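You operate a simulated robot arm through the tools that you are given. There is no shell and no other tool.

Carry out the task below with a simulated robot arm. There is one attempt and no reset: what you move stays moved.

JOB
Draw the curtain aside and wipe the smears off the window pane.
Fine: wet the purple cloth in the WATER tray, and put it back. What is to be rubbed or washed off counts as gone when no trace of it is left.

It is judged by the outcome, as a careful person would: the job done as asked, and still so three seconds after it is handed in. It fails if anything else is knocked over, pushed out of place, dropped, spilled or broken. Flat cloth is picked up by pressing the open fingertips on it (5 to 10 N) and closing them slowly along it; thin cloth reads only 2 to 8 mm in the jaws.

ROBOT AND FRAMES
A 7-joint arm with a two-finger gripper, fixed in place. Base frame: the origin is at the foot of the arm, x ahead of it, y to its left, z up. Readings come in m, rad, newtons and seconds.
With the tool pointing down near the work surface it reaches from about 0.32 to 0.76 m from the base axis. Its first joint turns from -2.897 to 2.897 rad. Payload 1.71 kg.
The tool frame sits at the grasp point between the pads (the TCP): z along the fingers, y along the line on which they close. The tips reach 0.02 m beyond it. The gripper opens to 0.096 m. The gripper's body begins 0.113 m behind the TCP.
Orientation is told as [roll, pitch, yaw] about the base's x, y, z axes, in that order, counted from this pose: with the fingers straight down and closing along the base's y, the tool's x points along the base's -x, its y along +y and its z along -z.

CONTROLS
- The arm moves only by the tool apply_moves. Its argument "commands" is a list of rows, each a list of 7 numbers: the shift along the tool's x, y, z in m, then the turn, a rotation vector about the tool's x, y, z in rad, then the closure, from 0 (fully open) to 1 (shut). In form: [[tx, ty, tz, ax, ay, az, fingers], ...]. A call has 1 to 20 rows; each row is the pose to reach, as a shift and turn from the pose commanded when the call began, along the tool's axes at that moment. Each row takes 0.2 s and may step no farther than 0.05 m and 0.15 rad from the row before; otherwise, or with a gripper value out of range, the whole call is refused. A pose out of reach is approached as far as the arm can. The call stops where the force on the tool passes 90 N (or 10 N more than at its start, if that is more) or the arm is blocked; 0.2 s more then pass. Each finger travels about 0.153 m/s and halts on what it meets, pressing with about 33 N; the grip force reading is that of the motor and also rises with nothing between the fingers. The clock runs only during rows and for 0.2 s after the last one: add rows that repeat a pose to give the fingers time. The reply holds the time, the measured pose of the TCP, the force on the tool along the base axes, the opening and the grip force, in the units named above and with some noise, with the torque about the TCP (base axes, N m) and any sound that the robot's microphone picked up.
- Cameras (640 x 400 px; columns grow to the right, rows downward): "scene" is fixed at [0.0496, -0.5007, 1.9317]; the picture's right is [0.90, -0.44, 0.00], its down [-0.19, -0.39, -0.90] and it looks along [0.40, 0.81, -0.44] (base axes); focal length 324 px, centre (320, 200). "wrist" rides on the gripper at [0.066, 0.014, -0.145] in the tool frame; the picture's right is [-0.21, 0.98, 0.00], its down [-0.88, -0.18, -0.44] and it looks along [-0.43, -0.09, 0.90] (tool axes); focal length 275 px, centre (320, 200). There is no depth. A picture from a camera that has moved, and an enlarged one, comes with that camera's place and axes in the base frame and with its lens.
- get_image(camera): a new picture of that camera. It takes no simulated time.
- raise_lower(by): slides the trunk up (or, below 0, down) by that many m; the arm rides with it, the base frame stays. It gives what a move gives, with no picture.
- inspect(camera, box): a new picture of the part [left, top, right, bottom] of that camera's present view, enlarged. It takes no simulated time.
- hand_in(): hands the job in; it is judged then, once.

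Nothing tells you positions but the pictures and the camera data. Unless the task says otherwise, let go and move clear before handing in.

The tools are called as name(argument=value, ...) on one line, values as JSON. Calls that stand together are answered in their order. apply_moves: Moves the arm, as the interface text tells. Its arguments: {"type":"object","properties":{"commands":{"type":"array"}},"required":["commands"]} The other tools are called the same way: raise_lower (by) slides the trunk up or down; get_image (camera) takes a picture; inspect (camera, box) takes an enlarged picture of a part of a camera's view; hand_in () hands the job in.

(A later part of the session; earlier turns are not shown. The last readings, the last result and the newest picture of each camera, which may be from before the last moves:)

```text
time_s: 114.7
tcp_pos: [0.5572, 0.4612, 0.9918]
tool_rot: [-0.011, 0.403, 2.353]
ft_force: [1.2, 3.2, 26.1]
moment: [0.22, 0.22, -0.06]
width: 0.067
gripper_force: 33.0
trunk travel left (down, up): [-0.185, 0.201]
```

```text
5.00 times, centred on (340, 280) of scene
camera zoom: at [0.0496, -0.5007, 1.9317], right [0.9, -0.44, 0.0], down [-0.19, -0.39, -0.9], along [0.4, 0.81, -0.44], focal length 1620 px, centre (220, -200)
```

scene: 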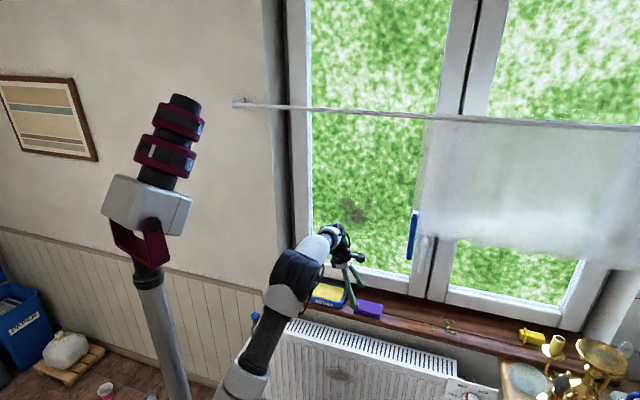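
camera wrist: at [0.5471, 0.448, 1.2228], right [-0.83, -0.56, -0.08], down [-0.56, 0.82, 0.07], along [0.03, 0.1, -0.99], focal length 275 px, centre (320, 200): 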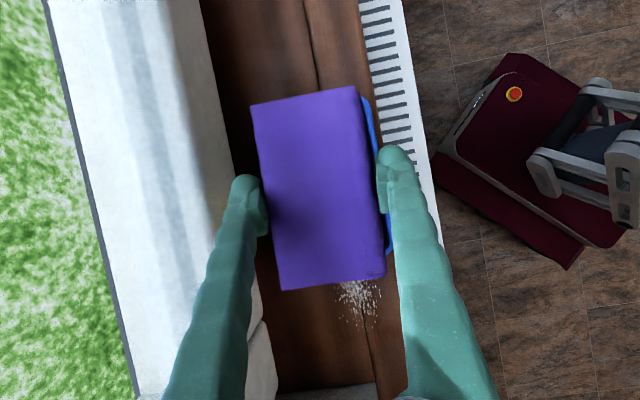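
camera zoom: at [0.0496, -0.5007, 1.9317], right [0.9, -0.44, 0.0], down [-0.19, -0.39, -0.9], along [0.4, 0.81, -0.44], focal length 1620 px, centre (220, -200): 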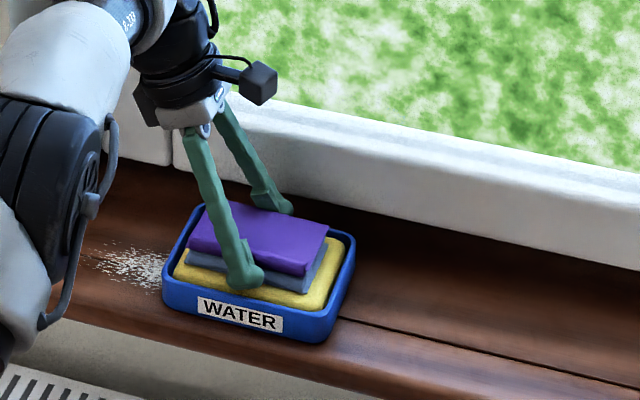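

The pad touches the sponge, and its lower layer has darkened — it's getting wet. I hold briefly, then lift.

apply_moves(commands=[[0.0004, 0, -0.0009, 0, 0, 0, 1], [0.0004, 0, -0.0009, 0, 0, 0, 1], [0.0004, 0, -0.0009, 0, 0, 0, 1], [0.0016, 0, -0.0037, 0, 0, 0, 1], [0.0055, 0, -0.0129, 0, 0, 0, 1], [0.0114, 0, -0.0267, 0, 0, 0, 1], [0.0172, 0, -0.0405, 0, 0, 0, 1], [0.0172, 0, -0.0405, 0, 0, 0, 1]])

inspect(camera="scene", box=[290, 220, 390, 320])

get_image(camera="wrist")

```text
time_s: 116.5
tcp_pos: [0.5563, 0.4612, 1.0302]
tool_rot: [0.0, 0.4, 2.354]
ft_force: [0.1, -0.3, -0.7]
moment: [-0.01, -0.01, 0.0]
width: 0.0667
gripper_force: 32.9
trunk travel left (down, up): [-0.185, 0.201]
```

```text
4.00 times, centred on (340, 270) of scene
camera zoom: at [0.0496, -0.5007, 1.9317], right [0.9, -0.44, 0.0], down [-0.19, -0.39, -0.9], along [0.4, 0.81, -0.44], focal length 1296 px, centre (240, -80)
```

zoom: 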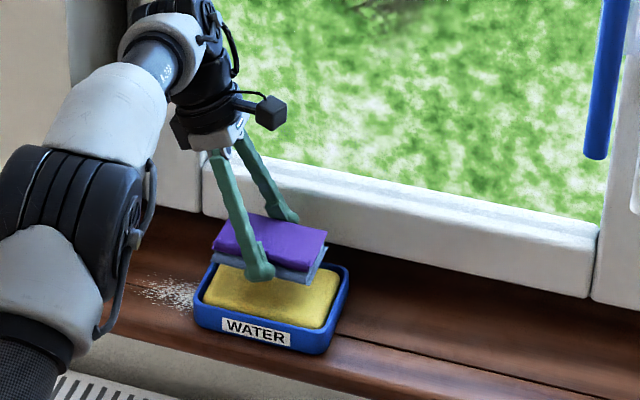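

```text
taken
camera wrist: at [0.5491, 0.449, 1.1893], right [-0.83, -0.56, -0.08], down [-0.56, 0.82, 0.07], along [0.03, 0.1, -0.99], focal length 275 px, centre (320, 200)
```

wrist: 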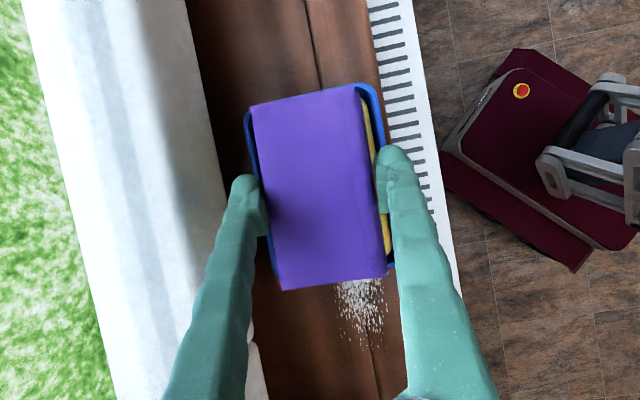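

The cloth is wet. I raise it away from the tray and back from the window to make room for turning it toward the glass.

apply_moves(commands=[[0.0131, 0, -0.0307, 0, 0, 0, 1], [0.0261, 0, -0.0613, 0, 0, 0, 1], [0.0392, 0, -0.092, 0, 0, 0, 1], [0.0539, 0.0283, -0.1039, 0, 0, 0, 1], [0.0685, 0.0565, -0.1157, 0, 0, 0, 1], [0.0832, 0.0848, -0.1276, 0, 0, 0, 1], [0.0979, 0.113, -0.1395, 0, 0, 0, 1], [0.1125, 0.1413, -0.1513, 0, 0, 0, 1], [0.1272, 0.1695, -0.1632, 0, 0, 0, 1], [0.1272, 0.1695, -0.1632, 0, 0, 0, 1]])

get_image(camera="scene")

```text
time_s: 118.7
tcp_pos: [0.4739, 0.302, 1.2294]
tool_rot: [-0.002, 0.401, 2.356]
ft_force: [0.4, -0.2, -0.6]
moment: [0.0, 0.02, 0.0]
width: 0.0668
gripper_force: 32.7
out of reach, approached as far as the arm can: row 3
trunk travel left (down, up): [-0.185, 0.201]
```

```text
taken
```

scene: 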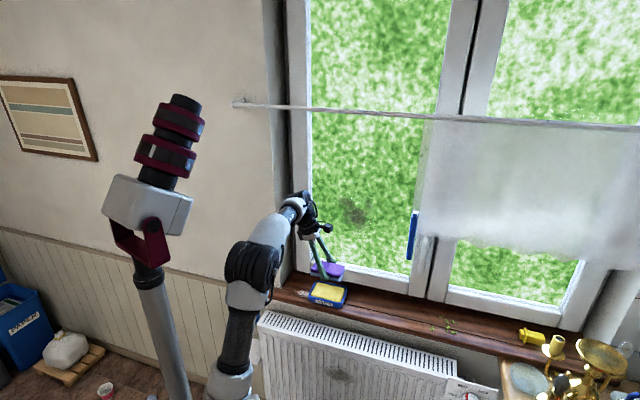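

Now I turn the tool (with the cloth) toward the window: first the spin about its own axis.

apply_moves(commands=[[0, 0, 0, 0, 0, 0.1428, 1], [0, 0, 0, 0, 0, 0.2856, 1], [0, 0, 0, 0, 0, 0.4284, 1], [0, 0, 0, 0, 0, 0.5712, 1], [0, 0, 0, 0, 0, 0.714, 1], [0, 0, 0, 0, 0, 0.8568, 1], [0, 0, 0, 0, 0, 0.9996, 1], [0, 0, 0, 0, 0, 1.1424, 1], [0, 0, 0, 0, 0, 1.2852, 1], [0, 0, 0, 0, 0, 1.428, 1], [0, 0, 0, 0, 0, 1.5708, 1], [0, 0, 0, 0, 0, 1.5708, 1]])

apply_moves(commands=[[-0.0122, -0.0031, -0.0072, -0.0395, -0.1282, 0.0262, 1], [-0.0244, -0.0061, -0.0143, -0.079, -0.2565, 0.0524, 1], [-0.0367, -0.0092, -0.0215, -0.1186, -0.3847, 0.0786, 1], [-0.0489, -0.0122, -0.0286, -0.1581, -0.513, 0.1048, 1], [-0.0611, -0.0153, -0.0358, -0.1976, -0.6412, 0.131, 1], [-0.0733, -0.0183, -0.0429, -0.2371, -0.7695, 0.1572, 1], [-0.0856, -0.0214, -0.0501, -0.2767, -0.8977, 0.1834, 1], [-0.0978, -0.0244, -0.0572, -0.3162, -1.026, 0.2096, 1], [-0.11, -0.0275, -0.0644, -0.3557, -1.1542, 0.2358, 1], [-0.11, -0.0275, -0.0644, -0.3557, -1.1542, 0.2358, 1]])

get_image(camera="wrist")

get_image(camera="scene")

```text
time_s: 121.3
tcp_pos: [0.4748, 0.302, 1.2305]
tool_rot: [-0.403, -0.004, 0.784]
ft_force: [-0.3, 0.5, -0.9]
moment: [-0.02, 0.01, -0.04]
width: 0.0665
gripper_force: 33.4
trunk travel left (down, up): [-0.185, 0.201]
```

```text
time_s: 123.5
tcp_pos: [0.5518, 0.3838, 1.301]
tool_rot: [-0.007, -1.171, 0.791]
ft_force: [-1.2, 0.3, -0.2]
moment: [-0.04, -0.01, -0.03]
width: 0.0663
gripper_force: 32.8
trunk travel left (down, up): [-0.185, 0.201]
```

```text
taken
camera wrist: at [0.4295, 0.2809, 1.2966], right [-0.64, 0.75, 0.19], down [0.08, -0.18, 0.98], along [0.77, 0.64, 0.05], focal length 275 px, centre (320, 200)
```

wrist: 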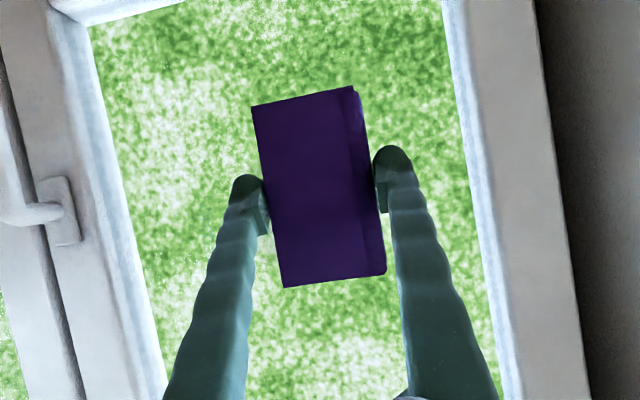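

```text
taken
```

scene: 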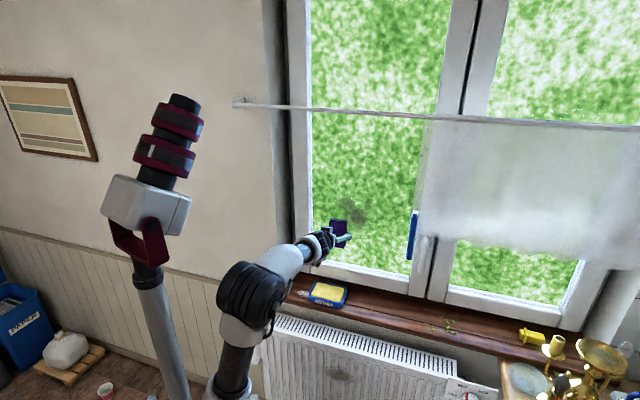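

The wet face now points at the glass, just in front of the smears. I line up with the smear center and approach slowly.

apply_moves(commands=[[-0.012, -0.0078, 0.0194, 0, 0, 0, 1], [-0.024, -0.0155, 0.0387, 0, 0, 0, 1], [-0.0359, -0.0233, 0.0581, 0, 0, 0, 1], [-0.0479, -0.031, 0.0774, 0, 0, 0, 1], [-0.0479, -0.031, 0.0774, 0, 0, 0, 1]])

inspect(camera="scene", box=[290, 150, 430, 290])

get_image(camera="wrist")

```text
time_s: 124.7
tcp_pos: [0.6368, 0.4211, 1.315]
tool_rot: [0.001, -1.172, 0.784]
ft_force: [0.1, -0.8, -1.3]
moment: [0.0, -0.01, -0.01]
width: 0.0662
gripper_force: 32.7
trunk travel left (down, up): [-0.185, 0.201]
```

```text
2.86 times, centred on (360, 220) of scene
camera zoom: at [0.0496, -0.5007, 1.9317], right [0.9, -0.44, 0.0], down [-0.19, -0.39, -0.9], along [0.4, 0.81, -0.44], focal length 926 px, centre (206, 143)
```

zoom: 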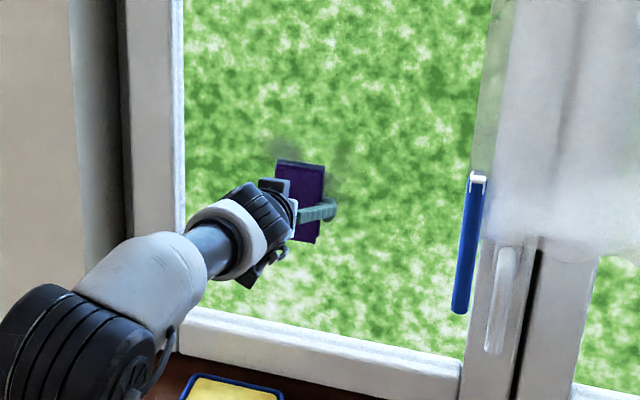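

```text
taken
camera wrist: at [0.5138, 0.3187, 1.3104], right [-0.64, 0.75, 0.19], down [0.08, -0.18, 0.98], along [0.77, 0.64, 0.05], focal length 275 px, centre (320, 200)
```

wrist: 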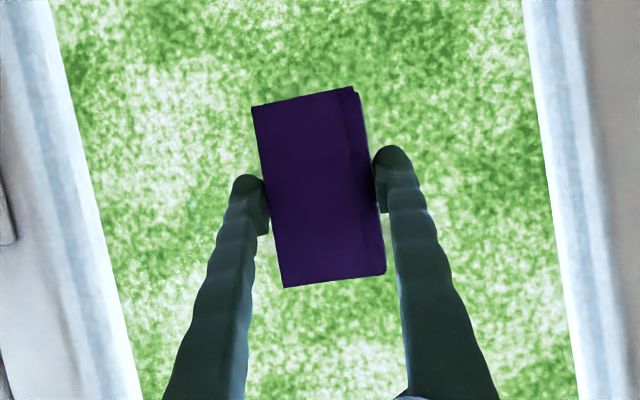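

apply_moves(commands=[[-0.0019, 0, 0.0046, 0, 0, 0, 1], [-0.0039, 0, 0.0092, 0, 0, 0, 1], [-0.0058, 0, 0.0138, 0, 0, 0, 1], [-0.0078, 0, 0.0184, 0, 0, 0, 1]])

```text
time_s: 125.7
tcp_pos: [0.6503, 0.4351, 1.3149]
tool_rot: [0.0, -1.173, 0.784]
ft_force: [0.2, -0.9, -1.6]
moment: [0.02, -0.01, 0.0]
width: 0.0659
gripper_force: 33.2
trunk travel left (down, up): [-0.185, 0.201]
```

apply_moves(commands=[[-0.0019, 0, 0.0046, 0, 0, 0, 1], [-0.0039, 0, 0.0092, 0, 0, 0, 1], [-0.0039, 0, 0.0092, 0, 0, 0, 1]])

```text
time_s: 126.5
tcp_pos: [0.6574, 0.4409, 1.3145]
tool_rot: [0.001, -1.173, 0.785]
ft_force: [0.2, 0.3, -0.3]
moment: [0.01, 0.02, -0.05]
width: 0.066
gripper_force: 32.9
trunk travel left (down, up): [-0.185, 0.201]
```

apply_moves(commands=[[-0.0019, 0, 0.0046, 0, 0, 0, 1], [-0.0039, 0, 0.0092, 0, 0, 0, 1], [-0.0039, 0, 0.0092, 0, 0, 0, 1]])

apply_moves(commands=[[-0.0019, 0, 0.0046, 0, 0, 0, 1], [-0.0029, 0, 0.0069, 0, 0, 0, 1], [-0.0029, 0, 0.0069, 0, 0, 0, 1]])

```text
time_s: 127.3
tcp_pos: [0.6646, 0.4479, 1.3158]
tool_rot: [0.001, -1.173, 0.784]
ft_force: [0.5, 0.5, -1.0]
moment: [-0.01, 0.01, -0.03]
width: 0.0657
gripper_force: 33.1
trunk travel left (down, up): [-0.185, 0.201]
```

```text
time_s: 128.1
tcp_pos: [0.6682, 0.4527, 1.3147]
tool_rot: [0.006, -1.175, 0.781]
ft_force: [-14.0, -13.1, -6.4]
moment: [0.21, 0.07, -0.58]
width: 0.0658
gripper_force: 33.3
trunk travel left (down, up): [-0.185, 0.201]
```

Contact with the glass at about n≈0.818 with ~19 N, slightly heavier on the right edge. I trim the yaw by about 1° to sit flatter and then begin wiping.

apply_moves(commands=[[0, 0, 0, 0.0092, 0, 0.0039, 1], [0, 0, 0, 0.0184, 0, 0.0078, 1], [0, 0, 0, 0.0184, 0, 0.0078, 1]])

```text
time_s: 128.9
tcp_pos: [0.6689, 0.4533, 1.3163]
tool_rot: [0.001, -1.174, 0.765]
ft_force: [-14.1, -13.8, -8.8]
moment: [0.0, -0.21, 0.35]
width: 0.0659
gripper_force: 33.3
trunk travel left (down, up): [-0.185, 0.201]
```

Pressing ~20 N and nearly flat. I make the first horizontal wiping strokes across the smear.

apply_moves(commands=[[0, 0, 0, -0.0069, 0, -0.0029, 1], [0, 0.0138, 0, -0.0069, 0, -0.0029, 1], [0, 0.0275, 0, -0.0069, 0, -0.0029, 1], [0, 0.0413, 0, -0.0069, 0, -0.0029, 1], [0, 0.055, 0, -0.0069, 0, -0.0029, 1], [0, 0.0413, 0, -0.0069, 0, -0.0029, 1], [0, 0.0275, 0, -0.0069, 0, -0.0029, 1], [0, 0.0138, 0, -0.0069, 0, -0.0029, 1], [0, 0, 0, -0.0069, 0, -0.0029, 1], [0, -0.0138, 0, -0.0069, 0, -0.0029, 1], [0, -0.0275, 0, -0.0069, 0, -0.0029, 1], [0, -0.0413, 0, -0.0069, 0, -0.0029, 1], [0, -0.055, 0, -0.0069, 0, -0.0029, 1], [0, -0.055, 0, -0.0069, 0, -0.0029, 1]])

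inspect(camera="scene", box=[290, 150, 430, 290])

get_image(camera="wrist")

```text
time_s: 131.9
tcp_pos: [0.7093, 0.4135, 1.314]
tool_rot: [-0.001, -1.173, 0.77]
ft_force: [-5.0, -5.6, -0.4]
moment: [0.05, -0.1, 0.05]
width: 0.0663
gripper_force: 33.2
trunk travel left (down, up): [-0.185, 0.201]
```

```text
2.86 times, centred on (360, 220) of scene
camera zoom: at [0.0496, -0.5007, 1.9317], right [0.9, -0.44, 0.0], down [-0.19, -0.39, -0.9], along [0.4, 0.81, -0.44], focal length 926 px, centre (206, 143)
```

zoom: 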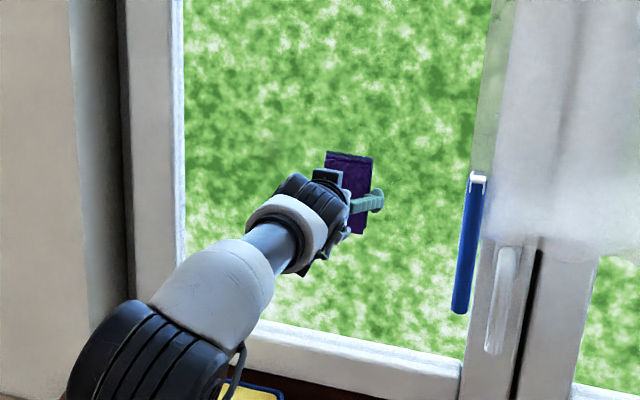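

```text
taken
camera wrist: at [0.5844, 0.3121, 1.3101], right [-0.62, 0.76, 0.19], down [0.08, -0.18, 0.98], along [0.78, 0.63, 0.06], focal length 275 px, centre (320, 200)
```

wrist: 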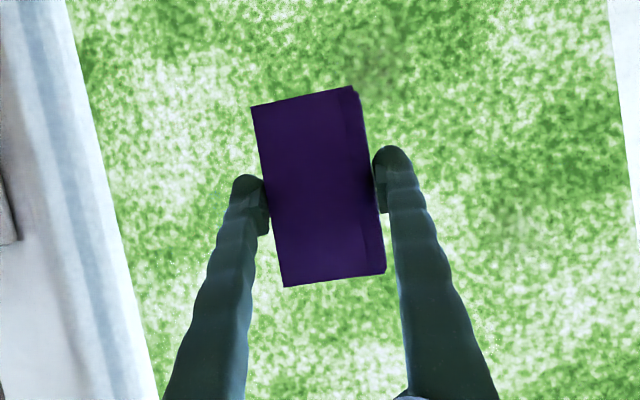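

The smear is mostly wiped away already. I continue with a higher pass, then move down for a lower one.

apply_moves(commands=[[-0.0163, 0, -0.0063, 0, 0, 0, 1], [-0.0324, 0, -0.0131, 0, 0, 0, 1], [-0.0324, 0.0139, -0.0131, 0, 0, 0, 1], [-0.0324, 0.0278, -0.0131, 0, 0, 0, 1], [-0.0324, 0.0417, -0.0131, 0, 0, 0, 1], [-0.0324, 0.0556, -0.0131, 0, 0, 0, 1], [-0.0324, 0.0694, -0.0131, 0, 0, 0, 1], [-0.0324, 0.0833, -0.0131, 0, 0, 0, 1], [-0.0324, 0.0972, -0.0131, 0, 0, 0, 1], [-0.0324, 0.1111, -0.0131, 0, 0, 0, 1], [-0.0324, 0.125, -0.0131, 0, 0, 0, 1], [-0.0163, 0.125, -0.0063, 0, 0, 0, 1], [-0.0002, 0.125, 0.0005, 0, 0, 0, 1], [0.0159, 0.125, 0.0073, 0, 0, 0, 1], [0.032, 0.125, 0.0141, 0, 0, 0, 1], [0.032, 0.125, 0.0141, 0, 0, 0, 1]])

inspect(camera="scene", box=[290, 150, 430, 290])

```text
time_s: 135.3
tcp_pos: [0.6201, 0.5018, 1.2833]
tool_rot: [0.007, -1.178, 0.767]
ft_force: [-9.3, -9.6, 3.9]
moment: [0.14, -0.03, -0.02]
width: 0.0661
gripper_force: 32.9
trunk travel left (down, up): [-0.185, 0.201]
```

```text
2.86 times, centred on (360, 220) of scene
camera zoom: at [0.0496, -0.5007, 1.9317], right [0.9, -0.44, 0.0], down [-0.19, -0.39, -0.9], along [0.4, 0.81, -0.44], focal length 926 px, centre (206, 143)
```

zoom: 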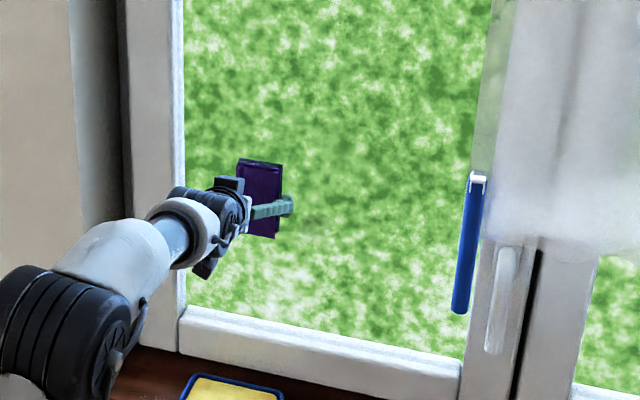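

apply_moves(commands=[[0, -0.0139, 0, 0, 0, 0, 1], [0, -0.0278, 0, 0, 0, 0, 1], [0, -0.0417, 0, 0, 0, 0, 1], [0, -0.0556, 0, 0, 0, 0, 1], [0, -0.0694, 0, 0, 0, 0, 1], [0, -0.0833, 0, 0, 0, 0, 1], [0, -0.0972, 0, 0, 0, 0, 1], [0, -0.1111, 0, 0, 0, 0, 1], [0, -0.125, 0, 0, 0, 0, 1], [0, -0.139, 0, 0, 0, 0, 1], [0, -0.139, 0, 0, 0, 0, 1]])

inspect(camera="scene", box=[300, 160, 400, 260])

get_image(camera="wrist")

```text
time_s: 137.7
tcp_pos: [0.7175, 0.4043, 1.2804]
tool_rot: [0.0, -1.174, 0.771]
ft_force: [-7.4, -5.0, -0.8]
moment: [0.07, -0.11, 0.06]
width: 0.0658
gripper_force: 33.6
trunk travel left (down, up): [-0.185, 0.201]
```

```text
4.00 times, centred on (350, 210) of scene
camera zoom: at [0.0496, -0.5007, 1.9317], right [0.9, -0.44, 0.0], down [-0.19, -0.39, -0.9], along [0.4, 0.81, -0.44], focal length 1296 px, centre (200, 160)
```

zoom: 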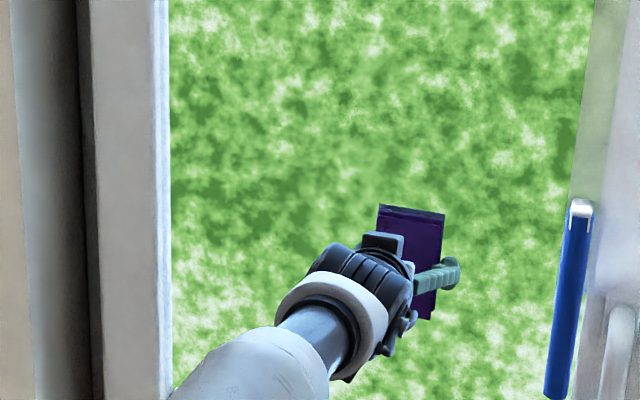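

```text
taken
camera wrist: at [0.5932, 0.3029, 1.2763], right [-0.63, 0.76, 0.19], down [0.08, -0.18, 0.98], along [0.78, 0.63, 0.05], focal length 275 px, centre (320, 200)
```

wrist: 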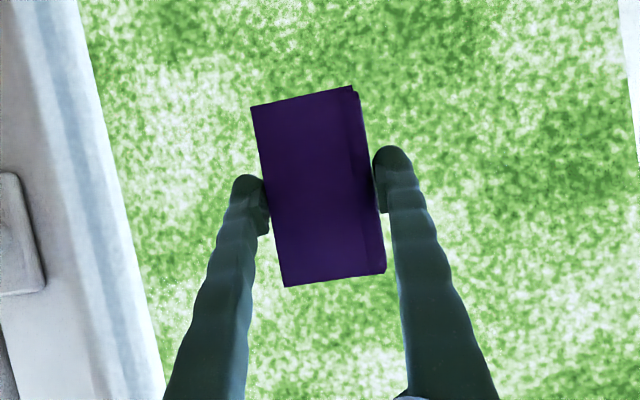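

No visible smear remains, but I'll do a second, wider set of passes to be sure no faint trace is left.

apply_moves(commands=[[0.0137, 0, 0.0061, 0, 0, 0, 1], [0.0275, 0, 0.0121, 0, 0, 0, 1], [0.0275, 0.015, 0.0121, 0, 0, 0, 1], [0.0275, 0.03, 0.0121, 0, 0, 0, 1], [0.0275, 0.045, 0.0121, 0, 0, 0, 1], [0.0275, 0.06, 0.0121, 0, 0, 0, 1], [0.0275, 0.075, 0.0121, 0, 0, 0, 1], [0.0275, 0.09, 0.0121, 0, 0, 0, 1], [0.0275, 0.105, 0.0121, 0, 0, 0, 1], [0.0275, 0.12, 0.0121, 0, 0, 0, 1], [0.0275, 0.135, 0.0121, 0, 0, 0, 1], [0.0275, 0.15, 0.0121, 0, 0, 0, 1], [0.0122, 0.15, 0.0056, 0, 0, 0, 1], [-0.0032, 0.15, -0.0009, 0, 0, 0, 1], [-0.0185, 0.15, -0.0074, 0, 0, 0, 1], [-0.0185, 0.15, -0.0074, 0, 0, 0, 1]])

apply_moves(commands=[[0, -0.015, 0, 0, 0, 0, 1], [0, -0.03, 0, 0, 0, 0, 1], [0, -0.045, 0, 0, 0, 0, 1], [0, -0.06, 0, 0, 0, 0, 1], [0, -0.075, 0, 0, 0, 0, 1], [0, -0.09, 0, 0, 0, 0, 1], [0, -0.105, 0, 0, 0, 0, 1], [0, -0.12, 0, 0, 0, 0, 1], [0, -0.135, 0, 0, 0, 0, 1], [0, -0.15, 0, 0, 0, 0, 1], [-0.0154, -0.15, -0.0065, 0, 0, 0, 1], [-0.0307, -0.15, -0.013, 0, 0, 0, 1], [-0.0461, -0.15, -0.0195, 0, 0, 0, 1], [-0.0461, -0.15, -0.0195, 0, 0, 0, 1]])

apply_moves(commands=[[0, 0.015, 0, 0, 0, 0, 1], [0, 0.03, 0, 0, 0, 0, 1], [0, 0.045, 0, 0, 0, 0, 1], [0, 0.06, 0, 0, 0, 0, 1], [0, 0.075, 0, 0, 0, 0, 1], [0, 0.09, 0, 0, 0, 0, 1], [0, 0.105, 0, 0, 0, 0, 1], [0, 0.12, 0, 0, 0, 0, 1], [0, 0.135, 0, 0, 0, 0, 1], [0, 0.15, 0, 0, 0, 0, 1], [0, 0.15, 0, 0, 0, 0, 1]])

inspect(camera="scene", box=[290, 130, 430, 270])

```text
time_s: 141.1
tcp_pos: [0.6108, 0.5114, 1.3022]
tool_rot: [0.007, -1.175, 0.77]
ft_force: [-24.8, -16.7, -12.2]
moment: [0.21, -0.17, -0.08]
width: 0.0657
gripper_force: 32.9
trunk travel left (down, up): [-0.185, 0.201]
```

```text
time_s: 144.1
tcp_pos: [0.7186, 0.4035, 1.3525]
tool_rot: [0.001, -1.174, 0.769]
ft_force: [-6.7, -8.8, -3.6]
moment: [0.11, 0.0, -0.03]
width: 0.0661
gripper_force: 32.8
trunk travel left (down, up): [-0.185, 0.201]
```

```text
time_s: 146.5
tcp_pos: [0.6128, 0.5093, 1.3519]
tool_rot: [0.006, -1.175, 0.766]
ft_force: [-9.0, -18.2, -1.9]
moment: [0.13, -0.1, -0.12]
width: 0.066
gripper_force: 33.1
trunk travel left (down, up): [-0.185, 0.201]
```

```text
2.86 times, centred on (360, 200) of scene
camera zoom: at [0.0496, -0.5007, 1.9317], right [0.9, -0.44, 0.0], down [-0.19, -0.39, -0.9], along [0.4, 0.81, -0.44], focal length 926 px, centre (206, 200)
```

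zoom: 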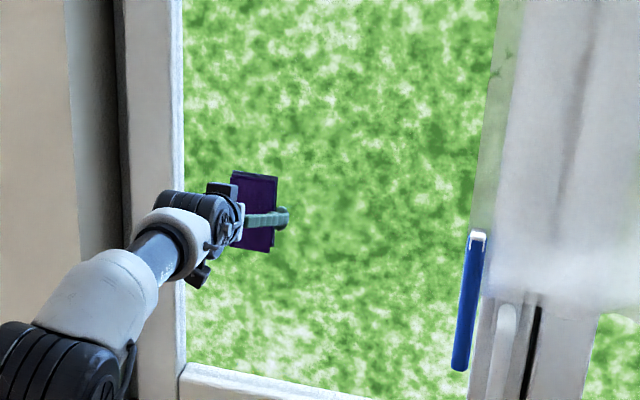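

The pane looks clean. I back off from the glass and check from both cameras.

apply_moves(commands=[[0.0039, 0, -0.0092, 0, 0, 0, 1], [0.0127, 0, -0.03, 0, 0, 0, 1], [0.0253, 0, -0.0599, 0, 0, 0, 1], [0.038, 0, -0.0898, 0, 0, 0, 1], [0.0506, 0, -0.1197, 0, 0, 0, 1], [0.0506, 0, -0.1197, 0, 0, 0, 1]])

inspect(camera="scene", box=[300, 130, 430, 280])

get_image(camera="wrist")

```text
time_s: 147.9
tcp_pos: [0.5222, 0.4218, 1.3486]
tool_rot: [0.003, -1.173, 0.769]
ft_force: [0.8, 1.0, -0.1]
moment: [-0.03, 0.01, 0.03]
width: 0.0661
gripper_force: 33.1
trunk travel left (down, up): [-0.185, 0.201]
```

```text
2.67 times, centred on (365, 205) of scene
camera zoom: at [0.0496, -0.5007, 1.9317], right [0.9, -0.44, 0.0], down [-0.19, -0.39, -0.9], along [0.4, 0.81, -0.44], focal length 864 px, centre (200, 187)
```

zoom: 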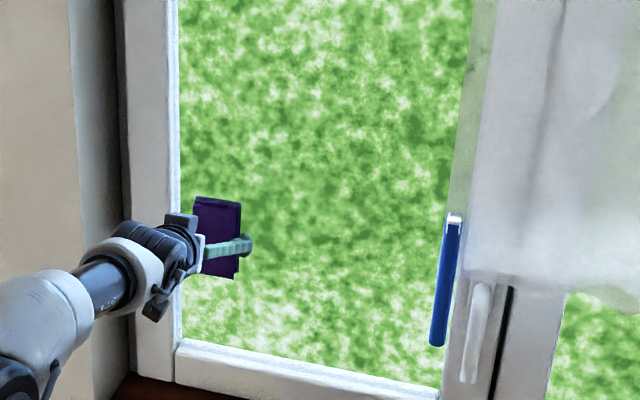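

```text
taken
camera wrist: at [0.3979, 0.32, 1.3456], right [-0.63, 0.76, 0.19], down [0.08, -0.18, 0.98], along [0.78, 0.63, 0.05], focal length 275 px, centre (320, 200)
```

wrist: 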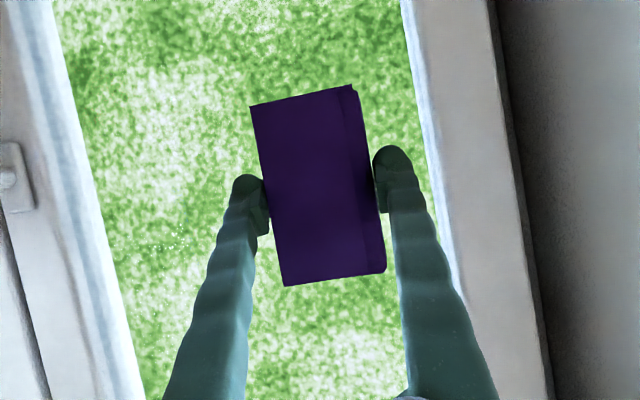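

inspect(camera="scene", box=[325, 170, 395, 250])

inspect(camera="wrist", box=[100, 0, 420, 140])

```text
5.00 times, centred on (360, 210) of scene
camera zoom: at [0.0496, -0.5007, 1.9317], right [0.9, -0.44, 0.0], down [-0.19, -0.39, -0.9], along [0.4, 0.81, -0.44], focal length 1620 px, centre (120, 150)
```

zoom: 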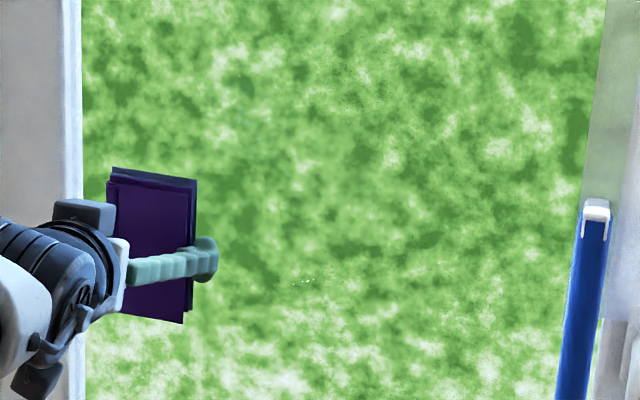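

```text
2.00 times, centred on (260, 70) of wrist
camera zoom: at [0.3979, 0.32, 1.3456], right [-0.63, 0.76, 0.19], down [0.08, -0.18, 0.98], along [0.78, 0.63, 0.05], focal length 551 px, centre (440, 460)
```

zoom: 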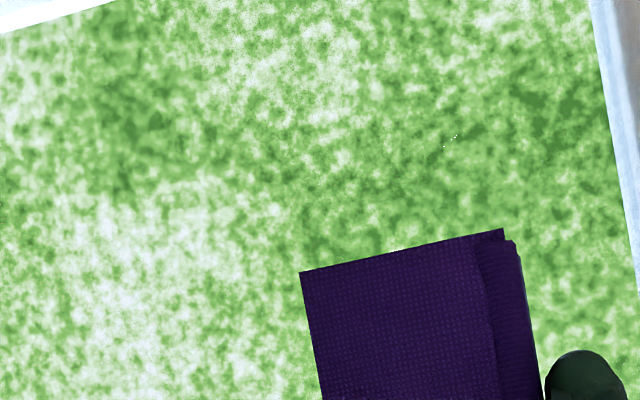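

Both views show the pane clean with no gray trace. Now I take the cloth back: turn it face-down again, well clear of the window.

apply_moves(commands=[[0.0149, -0.0089, -0.0067, 0.0395, 0.1282, -0.0262, 1], [0.0298, -0.0178, -0.0134, 0.079, 0.2565, -0.0524, 1], [0.0447, -0.0267, -0.02, 0.1186, 0.3847, -0.0786, 1], [0.0596, -0.0356, -0.0267, 0.1581, 0.513, -0.1048, 1], [0.0744, -0.0444, -0.0334, 0.1976, 0.6412, -0.131, 1], [0.0893, -0.0533, -0.0401, 0.2371, 0.7695, -0.1572, 1], [0.1042, -0.0622, -0.0467, 0.2767, 0.8977, -0.1834, 1], [0.1191, -0.0711, -0.0534, 0.3162, 1.026, -0.2096, 1], [0.134, -0.08, -0.0601, 0.3557, 1.1542, -0.2358, 1], [0.134, -0.08, -0.0601, 0.3557, 1.1542, -0.2358, 1]])

apply_moves(commands=[[0, 0, 0, 0, 0, -0.1428, 1], [0, 0, 0, 0, 0, -0.2856, 1], [0, 0, 0, 0, 0, -0.4284, 1], [0, 0, 0, 0, 0, -0.5712, 1], [0, 0, 0, 0, 0, -0.714, 1], [0, 0, 0, 0, 0, -0.8568, 1], [0, 0, 0, 0, 0, -0.9996, 1], [0, 0, 0, 0, 0, -1.1424, 1], [0, 0, 0, 0, 0, -1.2852, 1], [0, 0, 0, 0, 0, -1.428, 1], [0, 0, 0, 0, 0, -1.5708, 1], [0, 0, 0, 0, 0, -1.5708, 1]])

get_image(camera="wrist")

get_image(camera="scene")

```text
time_s: 150.1
tcp_pos: [0.5002, 0.2916, 1.2512]
tool_rot: [-0.403, -0.001, 0.773]
ft_force: [1.1, -0.1, -0.1]
moment: [-0.01, -0.04, -0.01]
width: 0.0656
gripper_force: 33.7
trunk travel left (down, up): [-0.185, 0.201]
```

```text
time_s: 152.7
tcp_pos: [0.5002, 0.29, 1.2492]
tool_rot: [-0.001, 0.404, 2.343]
ft_force: [0.6, 0.1, 0.1]
moment: [0.0, -0.02, 0.03]
width: 0.0654
gripper_force: 33.1
trunk travel left (down, up): [-0.185, 0.201]
```

```text
taken
camera wrist: at [0.4919, 0.2773, 1.4085], right [-0.83, -0.55, -0.08], down [-0.55, 0.83, 0.07], along [0.03, 0.1, -0.99], focal length 275 px, centre (320, 200)
```

wrist: 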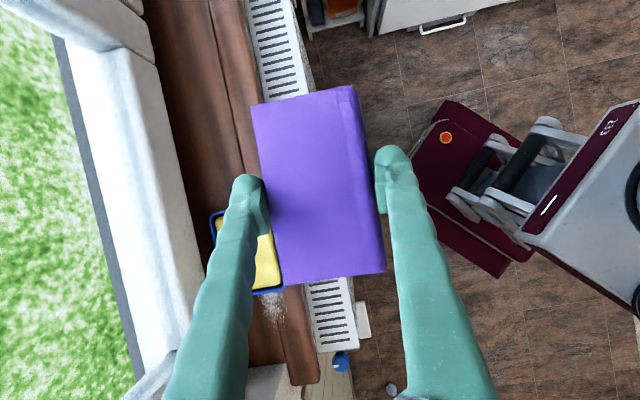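

```text
taken
```

scene: 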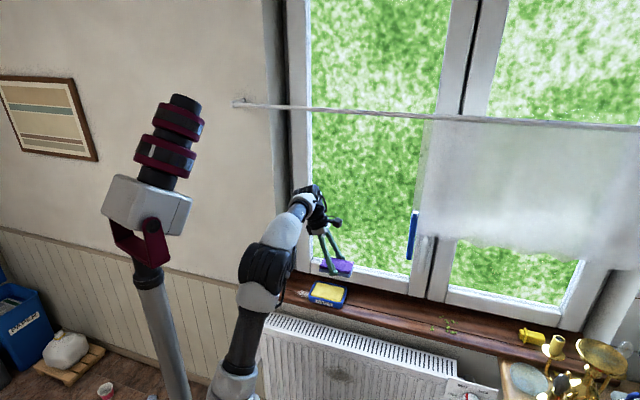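

The cloth is level again. I bring it down and to the right toward its original place, staying below and left of the wand.

apply_moves(commands=[[0.0057, -0.0079, 0.0282, 0.0092, 0, -0.0216, 1], [0.0114, -0.0158, 0.0563, 0.0185, 0, -0.0432, 1], [0.0171, -0.0236, 0.0845, 0.0277, 0, -0.0648, 1], [0.0228, -0.0315, 0.1127, 0.037, 0, -0.0865, 1], [0.0285, -0.0394, 0.1408, 0.0462, 0, -0.1081, 1], [0.0342, -0.0473, 0.169, 0.0554, 0, -0.1297, 1], [0.0399, -0.0551, 0.1971, 0.0647, 0, -0.1513, 1], [0.0456, -0.063, 0.2253, 0.0739, 0, -0.1729, 1], [0.0456, -0.063, 0.2253, 0.0739, 0, -0.1729, 1]])

get_image(camera="wrist")

get_image(camera="scene")

```text
time_s: 154.7
tcp_pos: [0.6376, 0.2413, 1.0614]
tool_rot: [-0.004, 0.401, 2.532]
ft_force: [-0.4, 0.1, -0.6]
moment: [-0.02, -0.01, 0.0]
width: 0.0653
gripper_force: 32.8
trunk travel left (down, up): [-0.185, 0.201]
```

```text
taken
camera wrist: at [0.631, 0.2268, 1.2204], right [-0.72, -0.69, -0.08], down [-0.7, 0.71, 0.07], along [0.01, 0.11, -0.99], focal length 275 px, centre (320, 200)
```

wrist: 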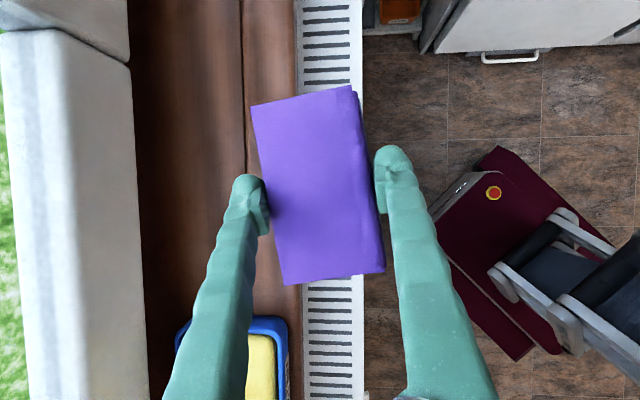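

```text
taken
```

scene: 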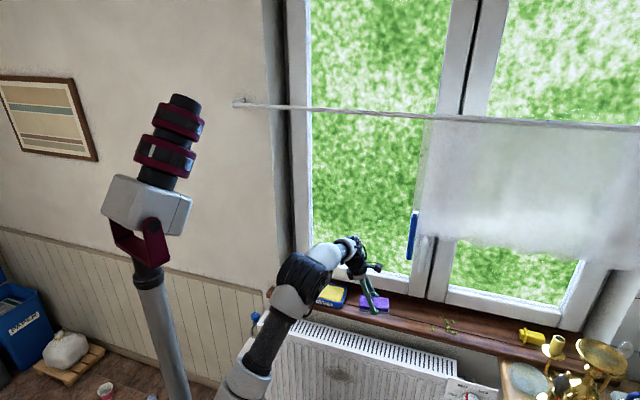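

raise_lower(by=0.04)

apply_moves(commands=[[0.0071, -0.0143, 0.025, 0, 0, 0, 1], [0.0142, -0.0286, 0.0501, 0, 0, 0, 1], [0.0213, -0.043, 0.0751, 0, 0, 0, 1], [0.0284, -0.0573, 0.1002, 0, 0, 0, 1], [0.0355, -0.0716, 0.1252, 0, 0, 0, 1], [0.0355, -0.0716, 0.1252, 0, 0, 0, 1]])

get_image(camera="wrist")

inspect(camera="scene", box=[310, 210, 470, 340])

```text
time_s: 155.6
tcp_pos: [0.6371, 0.24, 1.1004]
tool_rot: [-0.003, 0.401, 2.532]
ft_force: [1.4, -0.3, -1.0]
moment: [0.01, 0.0, -0.03]
width: 0.0654
gripper_force: 32.6
trunk travel left (down, up): [-0.225, 0.161]
```

```text
time_s: 157.0
tcp_pos: [0.7469, 0.2524, 0.999]
tool_rot: [-0.002, 0.401, 2.532]
ft_force: [0.4, -0.4, -1.5]
moment: [0.01, -0.02, -0.01]
width: 0.0651
gripper_force: 33.0
trunk travel left (down, up): [-0.225, 0.161]
```

```text
taken
camera wrist: at [0.7402, 0.2388, 1.1585], right [-0.72, -0.69, -0.08], down [-0.7, 0.71, 0.07], along [0.01, 0.11, -0.99], focal length 275 px, centre (320, 200)
```

wrist: 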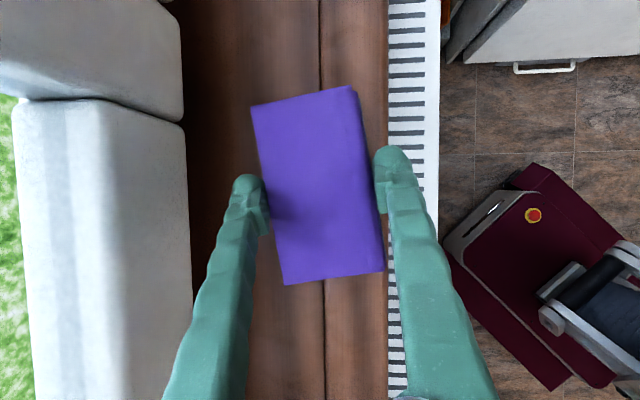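

```text
3.08 times, centred on (390, 275) of scene
camera zoom: at [0.0496, -0.5007, 1.9317], right [0.9, -0.44, 0.0], down [-0.19, -0.39, -0.9], along [0.4, 0.81, -0.44], focal length 997 px, centre (105, -31)
```

zoom: 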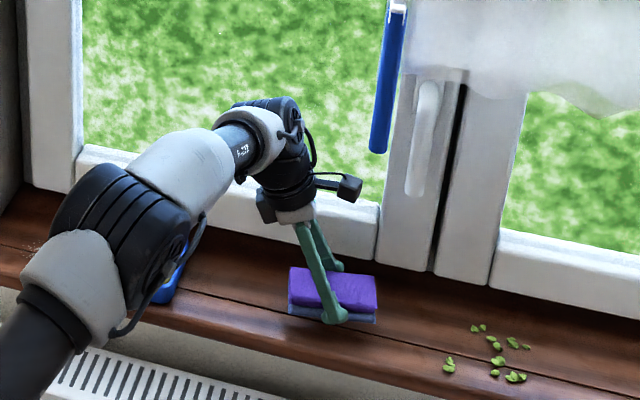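

Directly above its old spot. I lower it gently until it touches the sill.

apply_moves(commands=[[-0.0047, 0, 0.011, 0, 0, 0, 1], [-0.0094, 0, 0.0221, 0, 0, 0, 1], [-0.0141, 0, 0.0331, 0, 0, 0, 1], [-0.0156, 0, 0.0368, 0, 0, 0, 1], [-0.0156, 0, 0.0368, 0, 0, 0, 1]])

```text
time_s: 158.2
tcp_pos: [0.7455, 0.2525, 0.9601]
tool_rot: [-0.007, 0.404, 2.529]
ft_force: [0.7, -0.1, 7.1]
moment: [0.46, 0.17, -0.06]
width: 0.0652
gripper_force: 33.2
trunk travel left (down, up): [-0.225, 0.161]
```

apply_moves(commands=[[-0.0008, 0, 0.0018, 0, 0, 0, 1], [-0.0008, 0, 0.0018, 0, 0, 0, 1]])

inspect(camera="scene", box=[350, 260, 450, 340])

```text
time_s: 158.8
tcp_pos: [0.7455, 0.2528, 0.96]
tool_rot: [-0.008, 0.404, 2.529]
ft_force: [1.2, -0.3, 19.3]
moment: [0.74, 0.1, -0.07]
width: 0.0654
gripper_force: 32.7
trunk travel left (down, up): [-0.225, 0.161]
```

```text
5.00 times, centred on (400, 300) of scene
camera zoom: at [0.0496, -0.5007, 1.9317], right [0.9, -0.44, 0.0], down [-0.19, -0.39, -0.9], along [0.4, 0.81, -0.44], focal length 1620 px, centre (-80, -300)
```

zoom: 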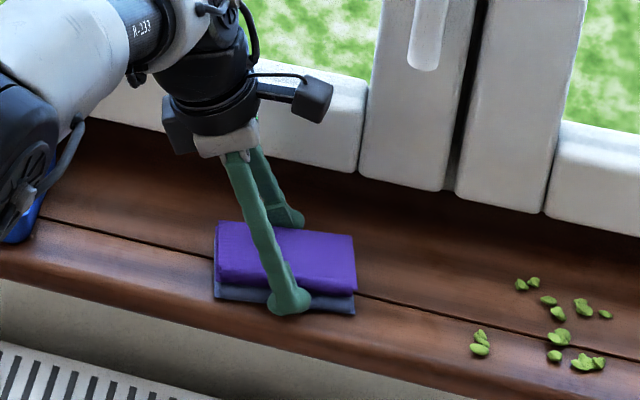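

It rests on the sill. I relieve the pressure and open the fingers.

apply_moves(commands=[[0.0006, 0, -0.0014, 0, 0, 0, 1], [0.0006, 0, -0.0014, 0, 0, 0, 0.6], [0.0006, 0, -0.0014, 0, 0, 0, 0.3], [0.0006, 0, -0.0014, 0, 0, 0, 0.2], [0.0006, 0, -0.0014, 0, 0, 0, 0.1], [0.0006, 0, -0.0014, 0, 0, 0, 0], [0.0006, 0, -0.0014, 0, 0, 0, 0]])

get_image(camera="wrist")

inspect(camera="scene", box=[350, 260, 450, 340])

```text
time_s: 160.4
tcp_pos: [0.7453, 0.2527, 0.9592]
tool_rot: [-0.001, 0.401, 2.532]
ft_force: [0.2, 0.0, 0.3]
moment: [0.01, 0.01, 0.02]
width: 0.0959
gripper_force: 0.1
trunk travel left (down, up): [-0.225, 0.161]
```

```text
taken
camera wrist: at [0.7402, 0.239, 1.1182], right [-0.72, -0.69, -0.08], down [-0.7, 0.71, 0.07], along [0.01, 0.11, -0.99], focal length 275 px, centre (320, 200)
```

wrist: 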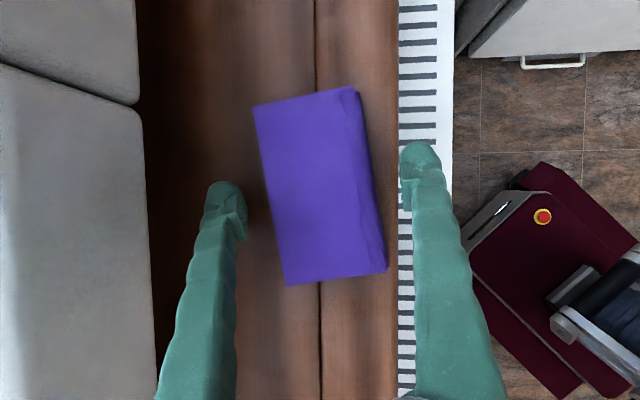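

```text
5.00 times, centred on (400, 300) of scene
camera zoom: at [0.0496, -0.5007, 1.9317], right [0.9, -0.44, 0.0], down [-0.19, -0.39, -0.9], along [0.4, 0.81, -0.44], focal length 1620 px, centre (-80, -300)
```

zoom: 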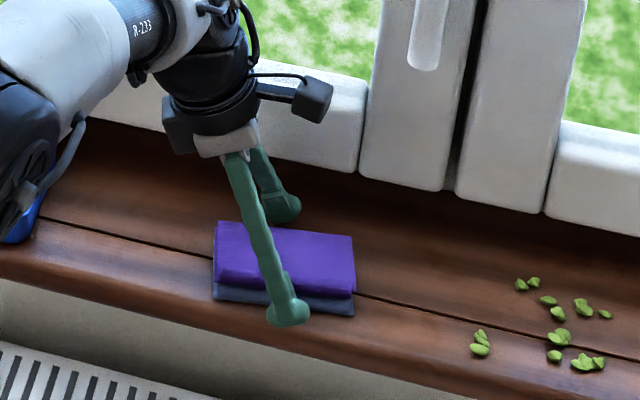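

The cloth rests back at its original spot (same pixel position in the scene view as at the start). I lift straight up and back away.

apply_moves(commands=[[0.0078, 0, -0.0184, 0, 0, 0, 0], [0.0156, 0, -0.0368, 0, 0, 0, 0], [0.0234, 0, -0.0553, 0, 0, 0, 0], [0.0312, 0, -0.0737, 0, 0, 0, 0], [0.0312, 0, -0.0737, 0, 0, 0, 0]])

apply_moves(commands=[[-0.0131, 0.0143, -0.0105, 0, 0, 0, 0], [-0.0262, 0.0286, -0.0209, 0, 0, 0, 0], [-0.0393, 0.043, -0.0314, 0, 0, 0, 0], [-0.0524, 0.0573, -0.0418, 0, 0, 0, 0], [-0.0655, 0.0716, -0.0523, 0, 0, 0, 0], [-0.0655, 0.0716, -0.0523, 0, 0, 0, 0]])

get_image(camera="scene")

get_image(camera="wrist")

```text
time_s: 161.6
tcp_pos: [0.7464, 0.2554, 1.0399]
tool_rot: [-0.003, 0.402, 2.529]
ft_force: [0.8, -0.2, 0.1]
moment: [0.04, 0.01, -0.03]
width: 0.0957
gripper_force: 0.1
trunk travel left (down, up): [-0.225, 0.161]
```

```text
time_s: 163.0
tcp_pos: [0.6379, 0.2425, 1.0621]
tool_rot: [-0.004, 0.4, 2.531]
ft_force: [0.2, 0.1, -0.9]
moment: [0.0, 0.0, 0.01]
width: 0.0959
gripper_force: 0.1
trunk travel left (down, up): [-0.225, 0.161]
```

```text
taken
```

scene: 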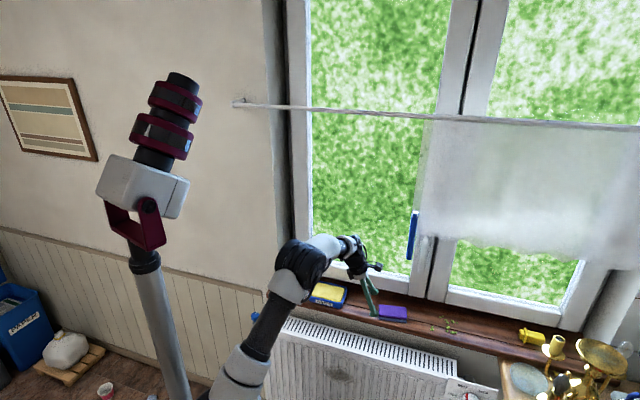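

```text
taken
camera wrist: at [0.6332, 0.2285, 1.2205], right [-0.72, -0.69, -0.08], down [-0.7, 0.71, 0.07], along [0.01, 0.11, -0.99], focal length 275 px, centre (320, 200)
```

wrist: 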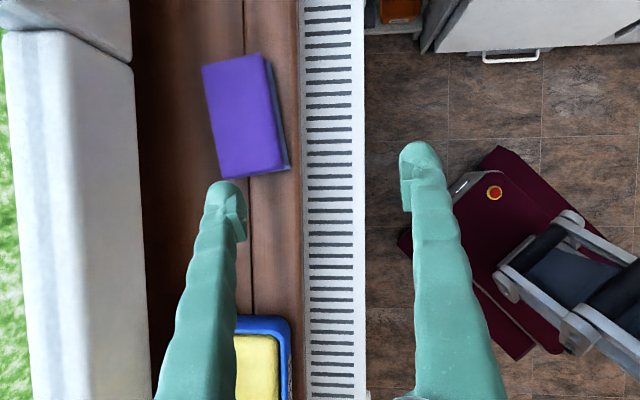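

The cloth is back and the gripper is clear. I'll double-check the pane closely for any faint leftovers.

inspect(camera="scene", box=[310, 150, 420, 250])

inspect(camera="scene", box=[335, 190, 375, 230])

inspect(camera="scene", box=[300, 0, 440, 120])

inspect(camera="scene", box=[260, 260, 640, 400])

```text
4.00 times, centred on (365, 200) of scene
camera zoom: at [0.0496, -0.5007, 1.9317], right [0.9, -0.44, 0.0], down [-0.19, -0.39, -0.9], along [0.4, 0.81, -0.44], focal length 1296 px, centre (140, 200)
```

zoom: 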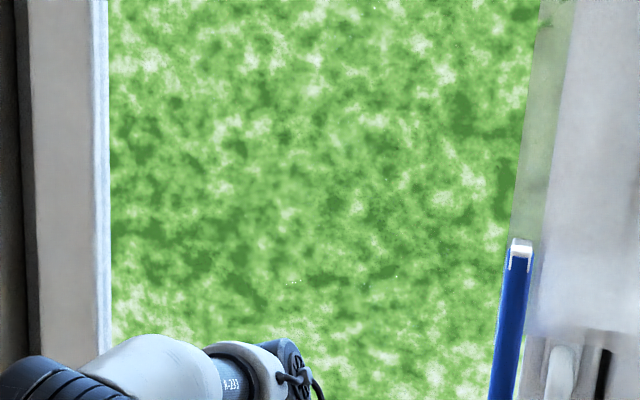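

```text
10.00 times, centred on (355, 210) of scene
camera zoom: at [0.0496, -0.5007, 1.9317], right [0.9, -0.44, 0.0], down [-0.19, -0.39, -0.9], along [0.4, 0.81, -0.44], focal length 3239 px, centre (-30, 100)
```

zoom: 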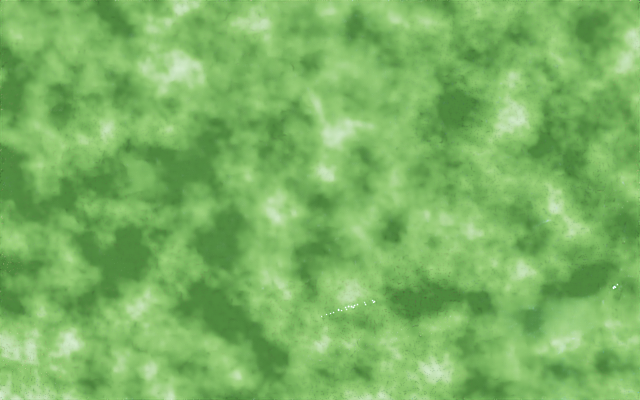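

```text
3.33 times, centred on (370, 60) of scene
camera zoom: at [0.0496, -0.5007, 1.9317], right [0.9, -0.44, 0.0], down [-0.19, -0.39, -0.9], along [0.4, 0.81, -0.44], focal length 1080 px, centre (153, 667)
```

zoom: 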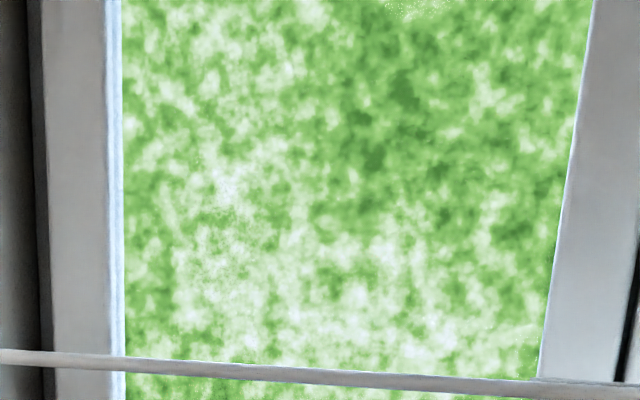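

```text
1.68 times, centred on (450, 330) of scene
camera zoom: at [0.0496, -0.5007, 1.9317], right [0.9, -0.44, 0.0], down [-0.19, -0.39, -0.9], along [0.4, 0.81, -0.44], focal length 546 px, centre (101, -19)
```

zoom: 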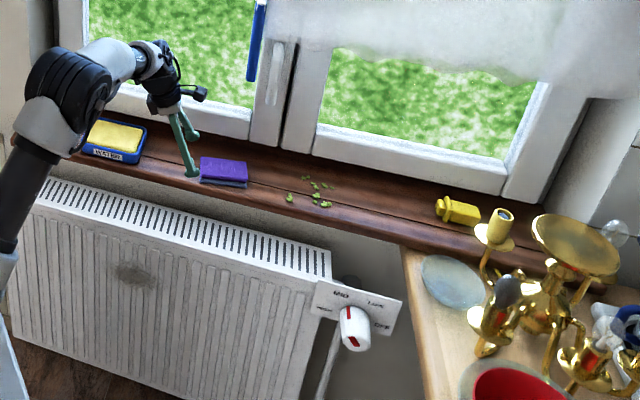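

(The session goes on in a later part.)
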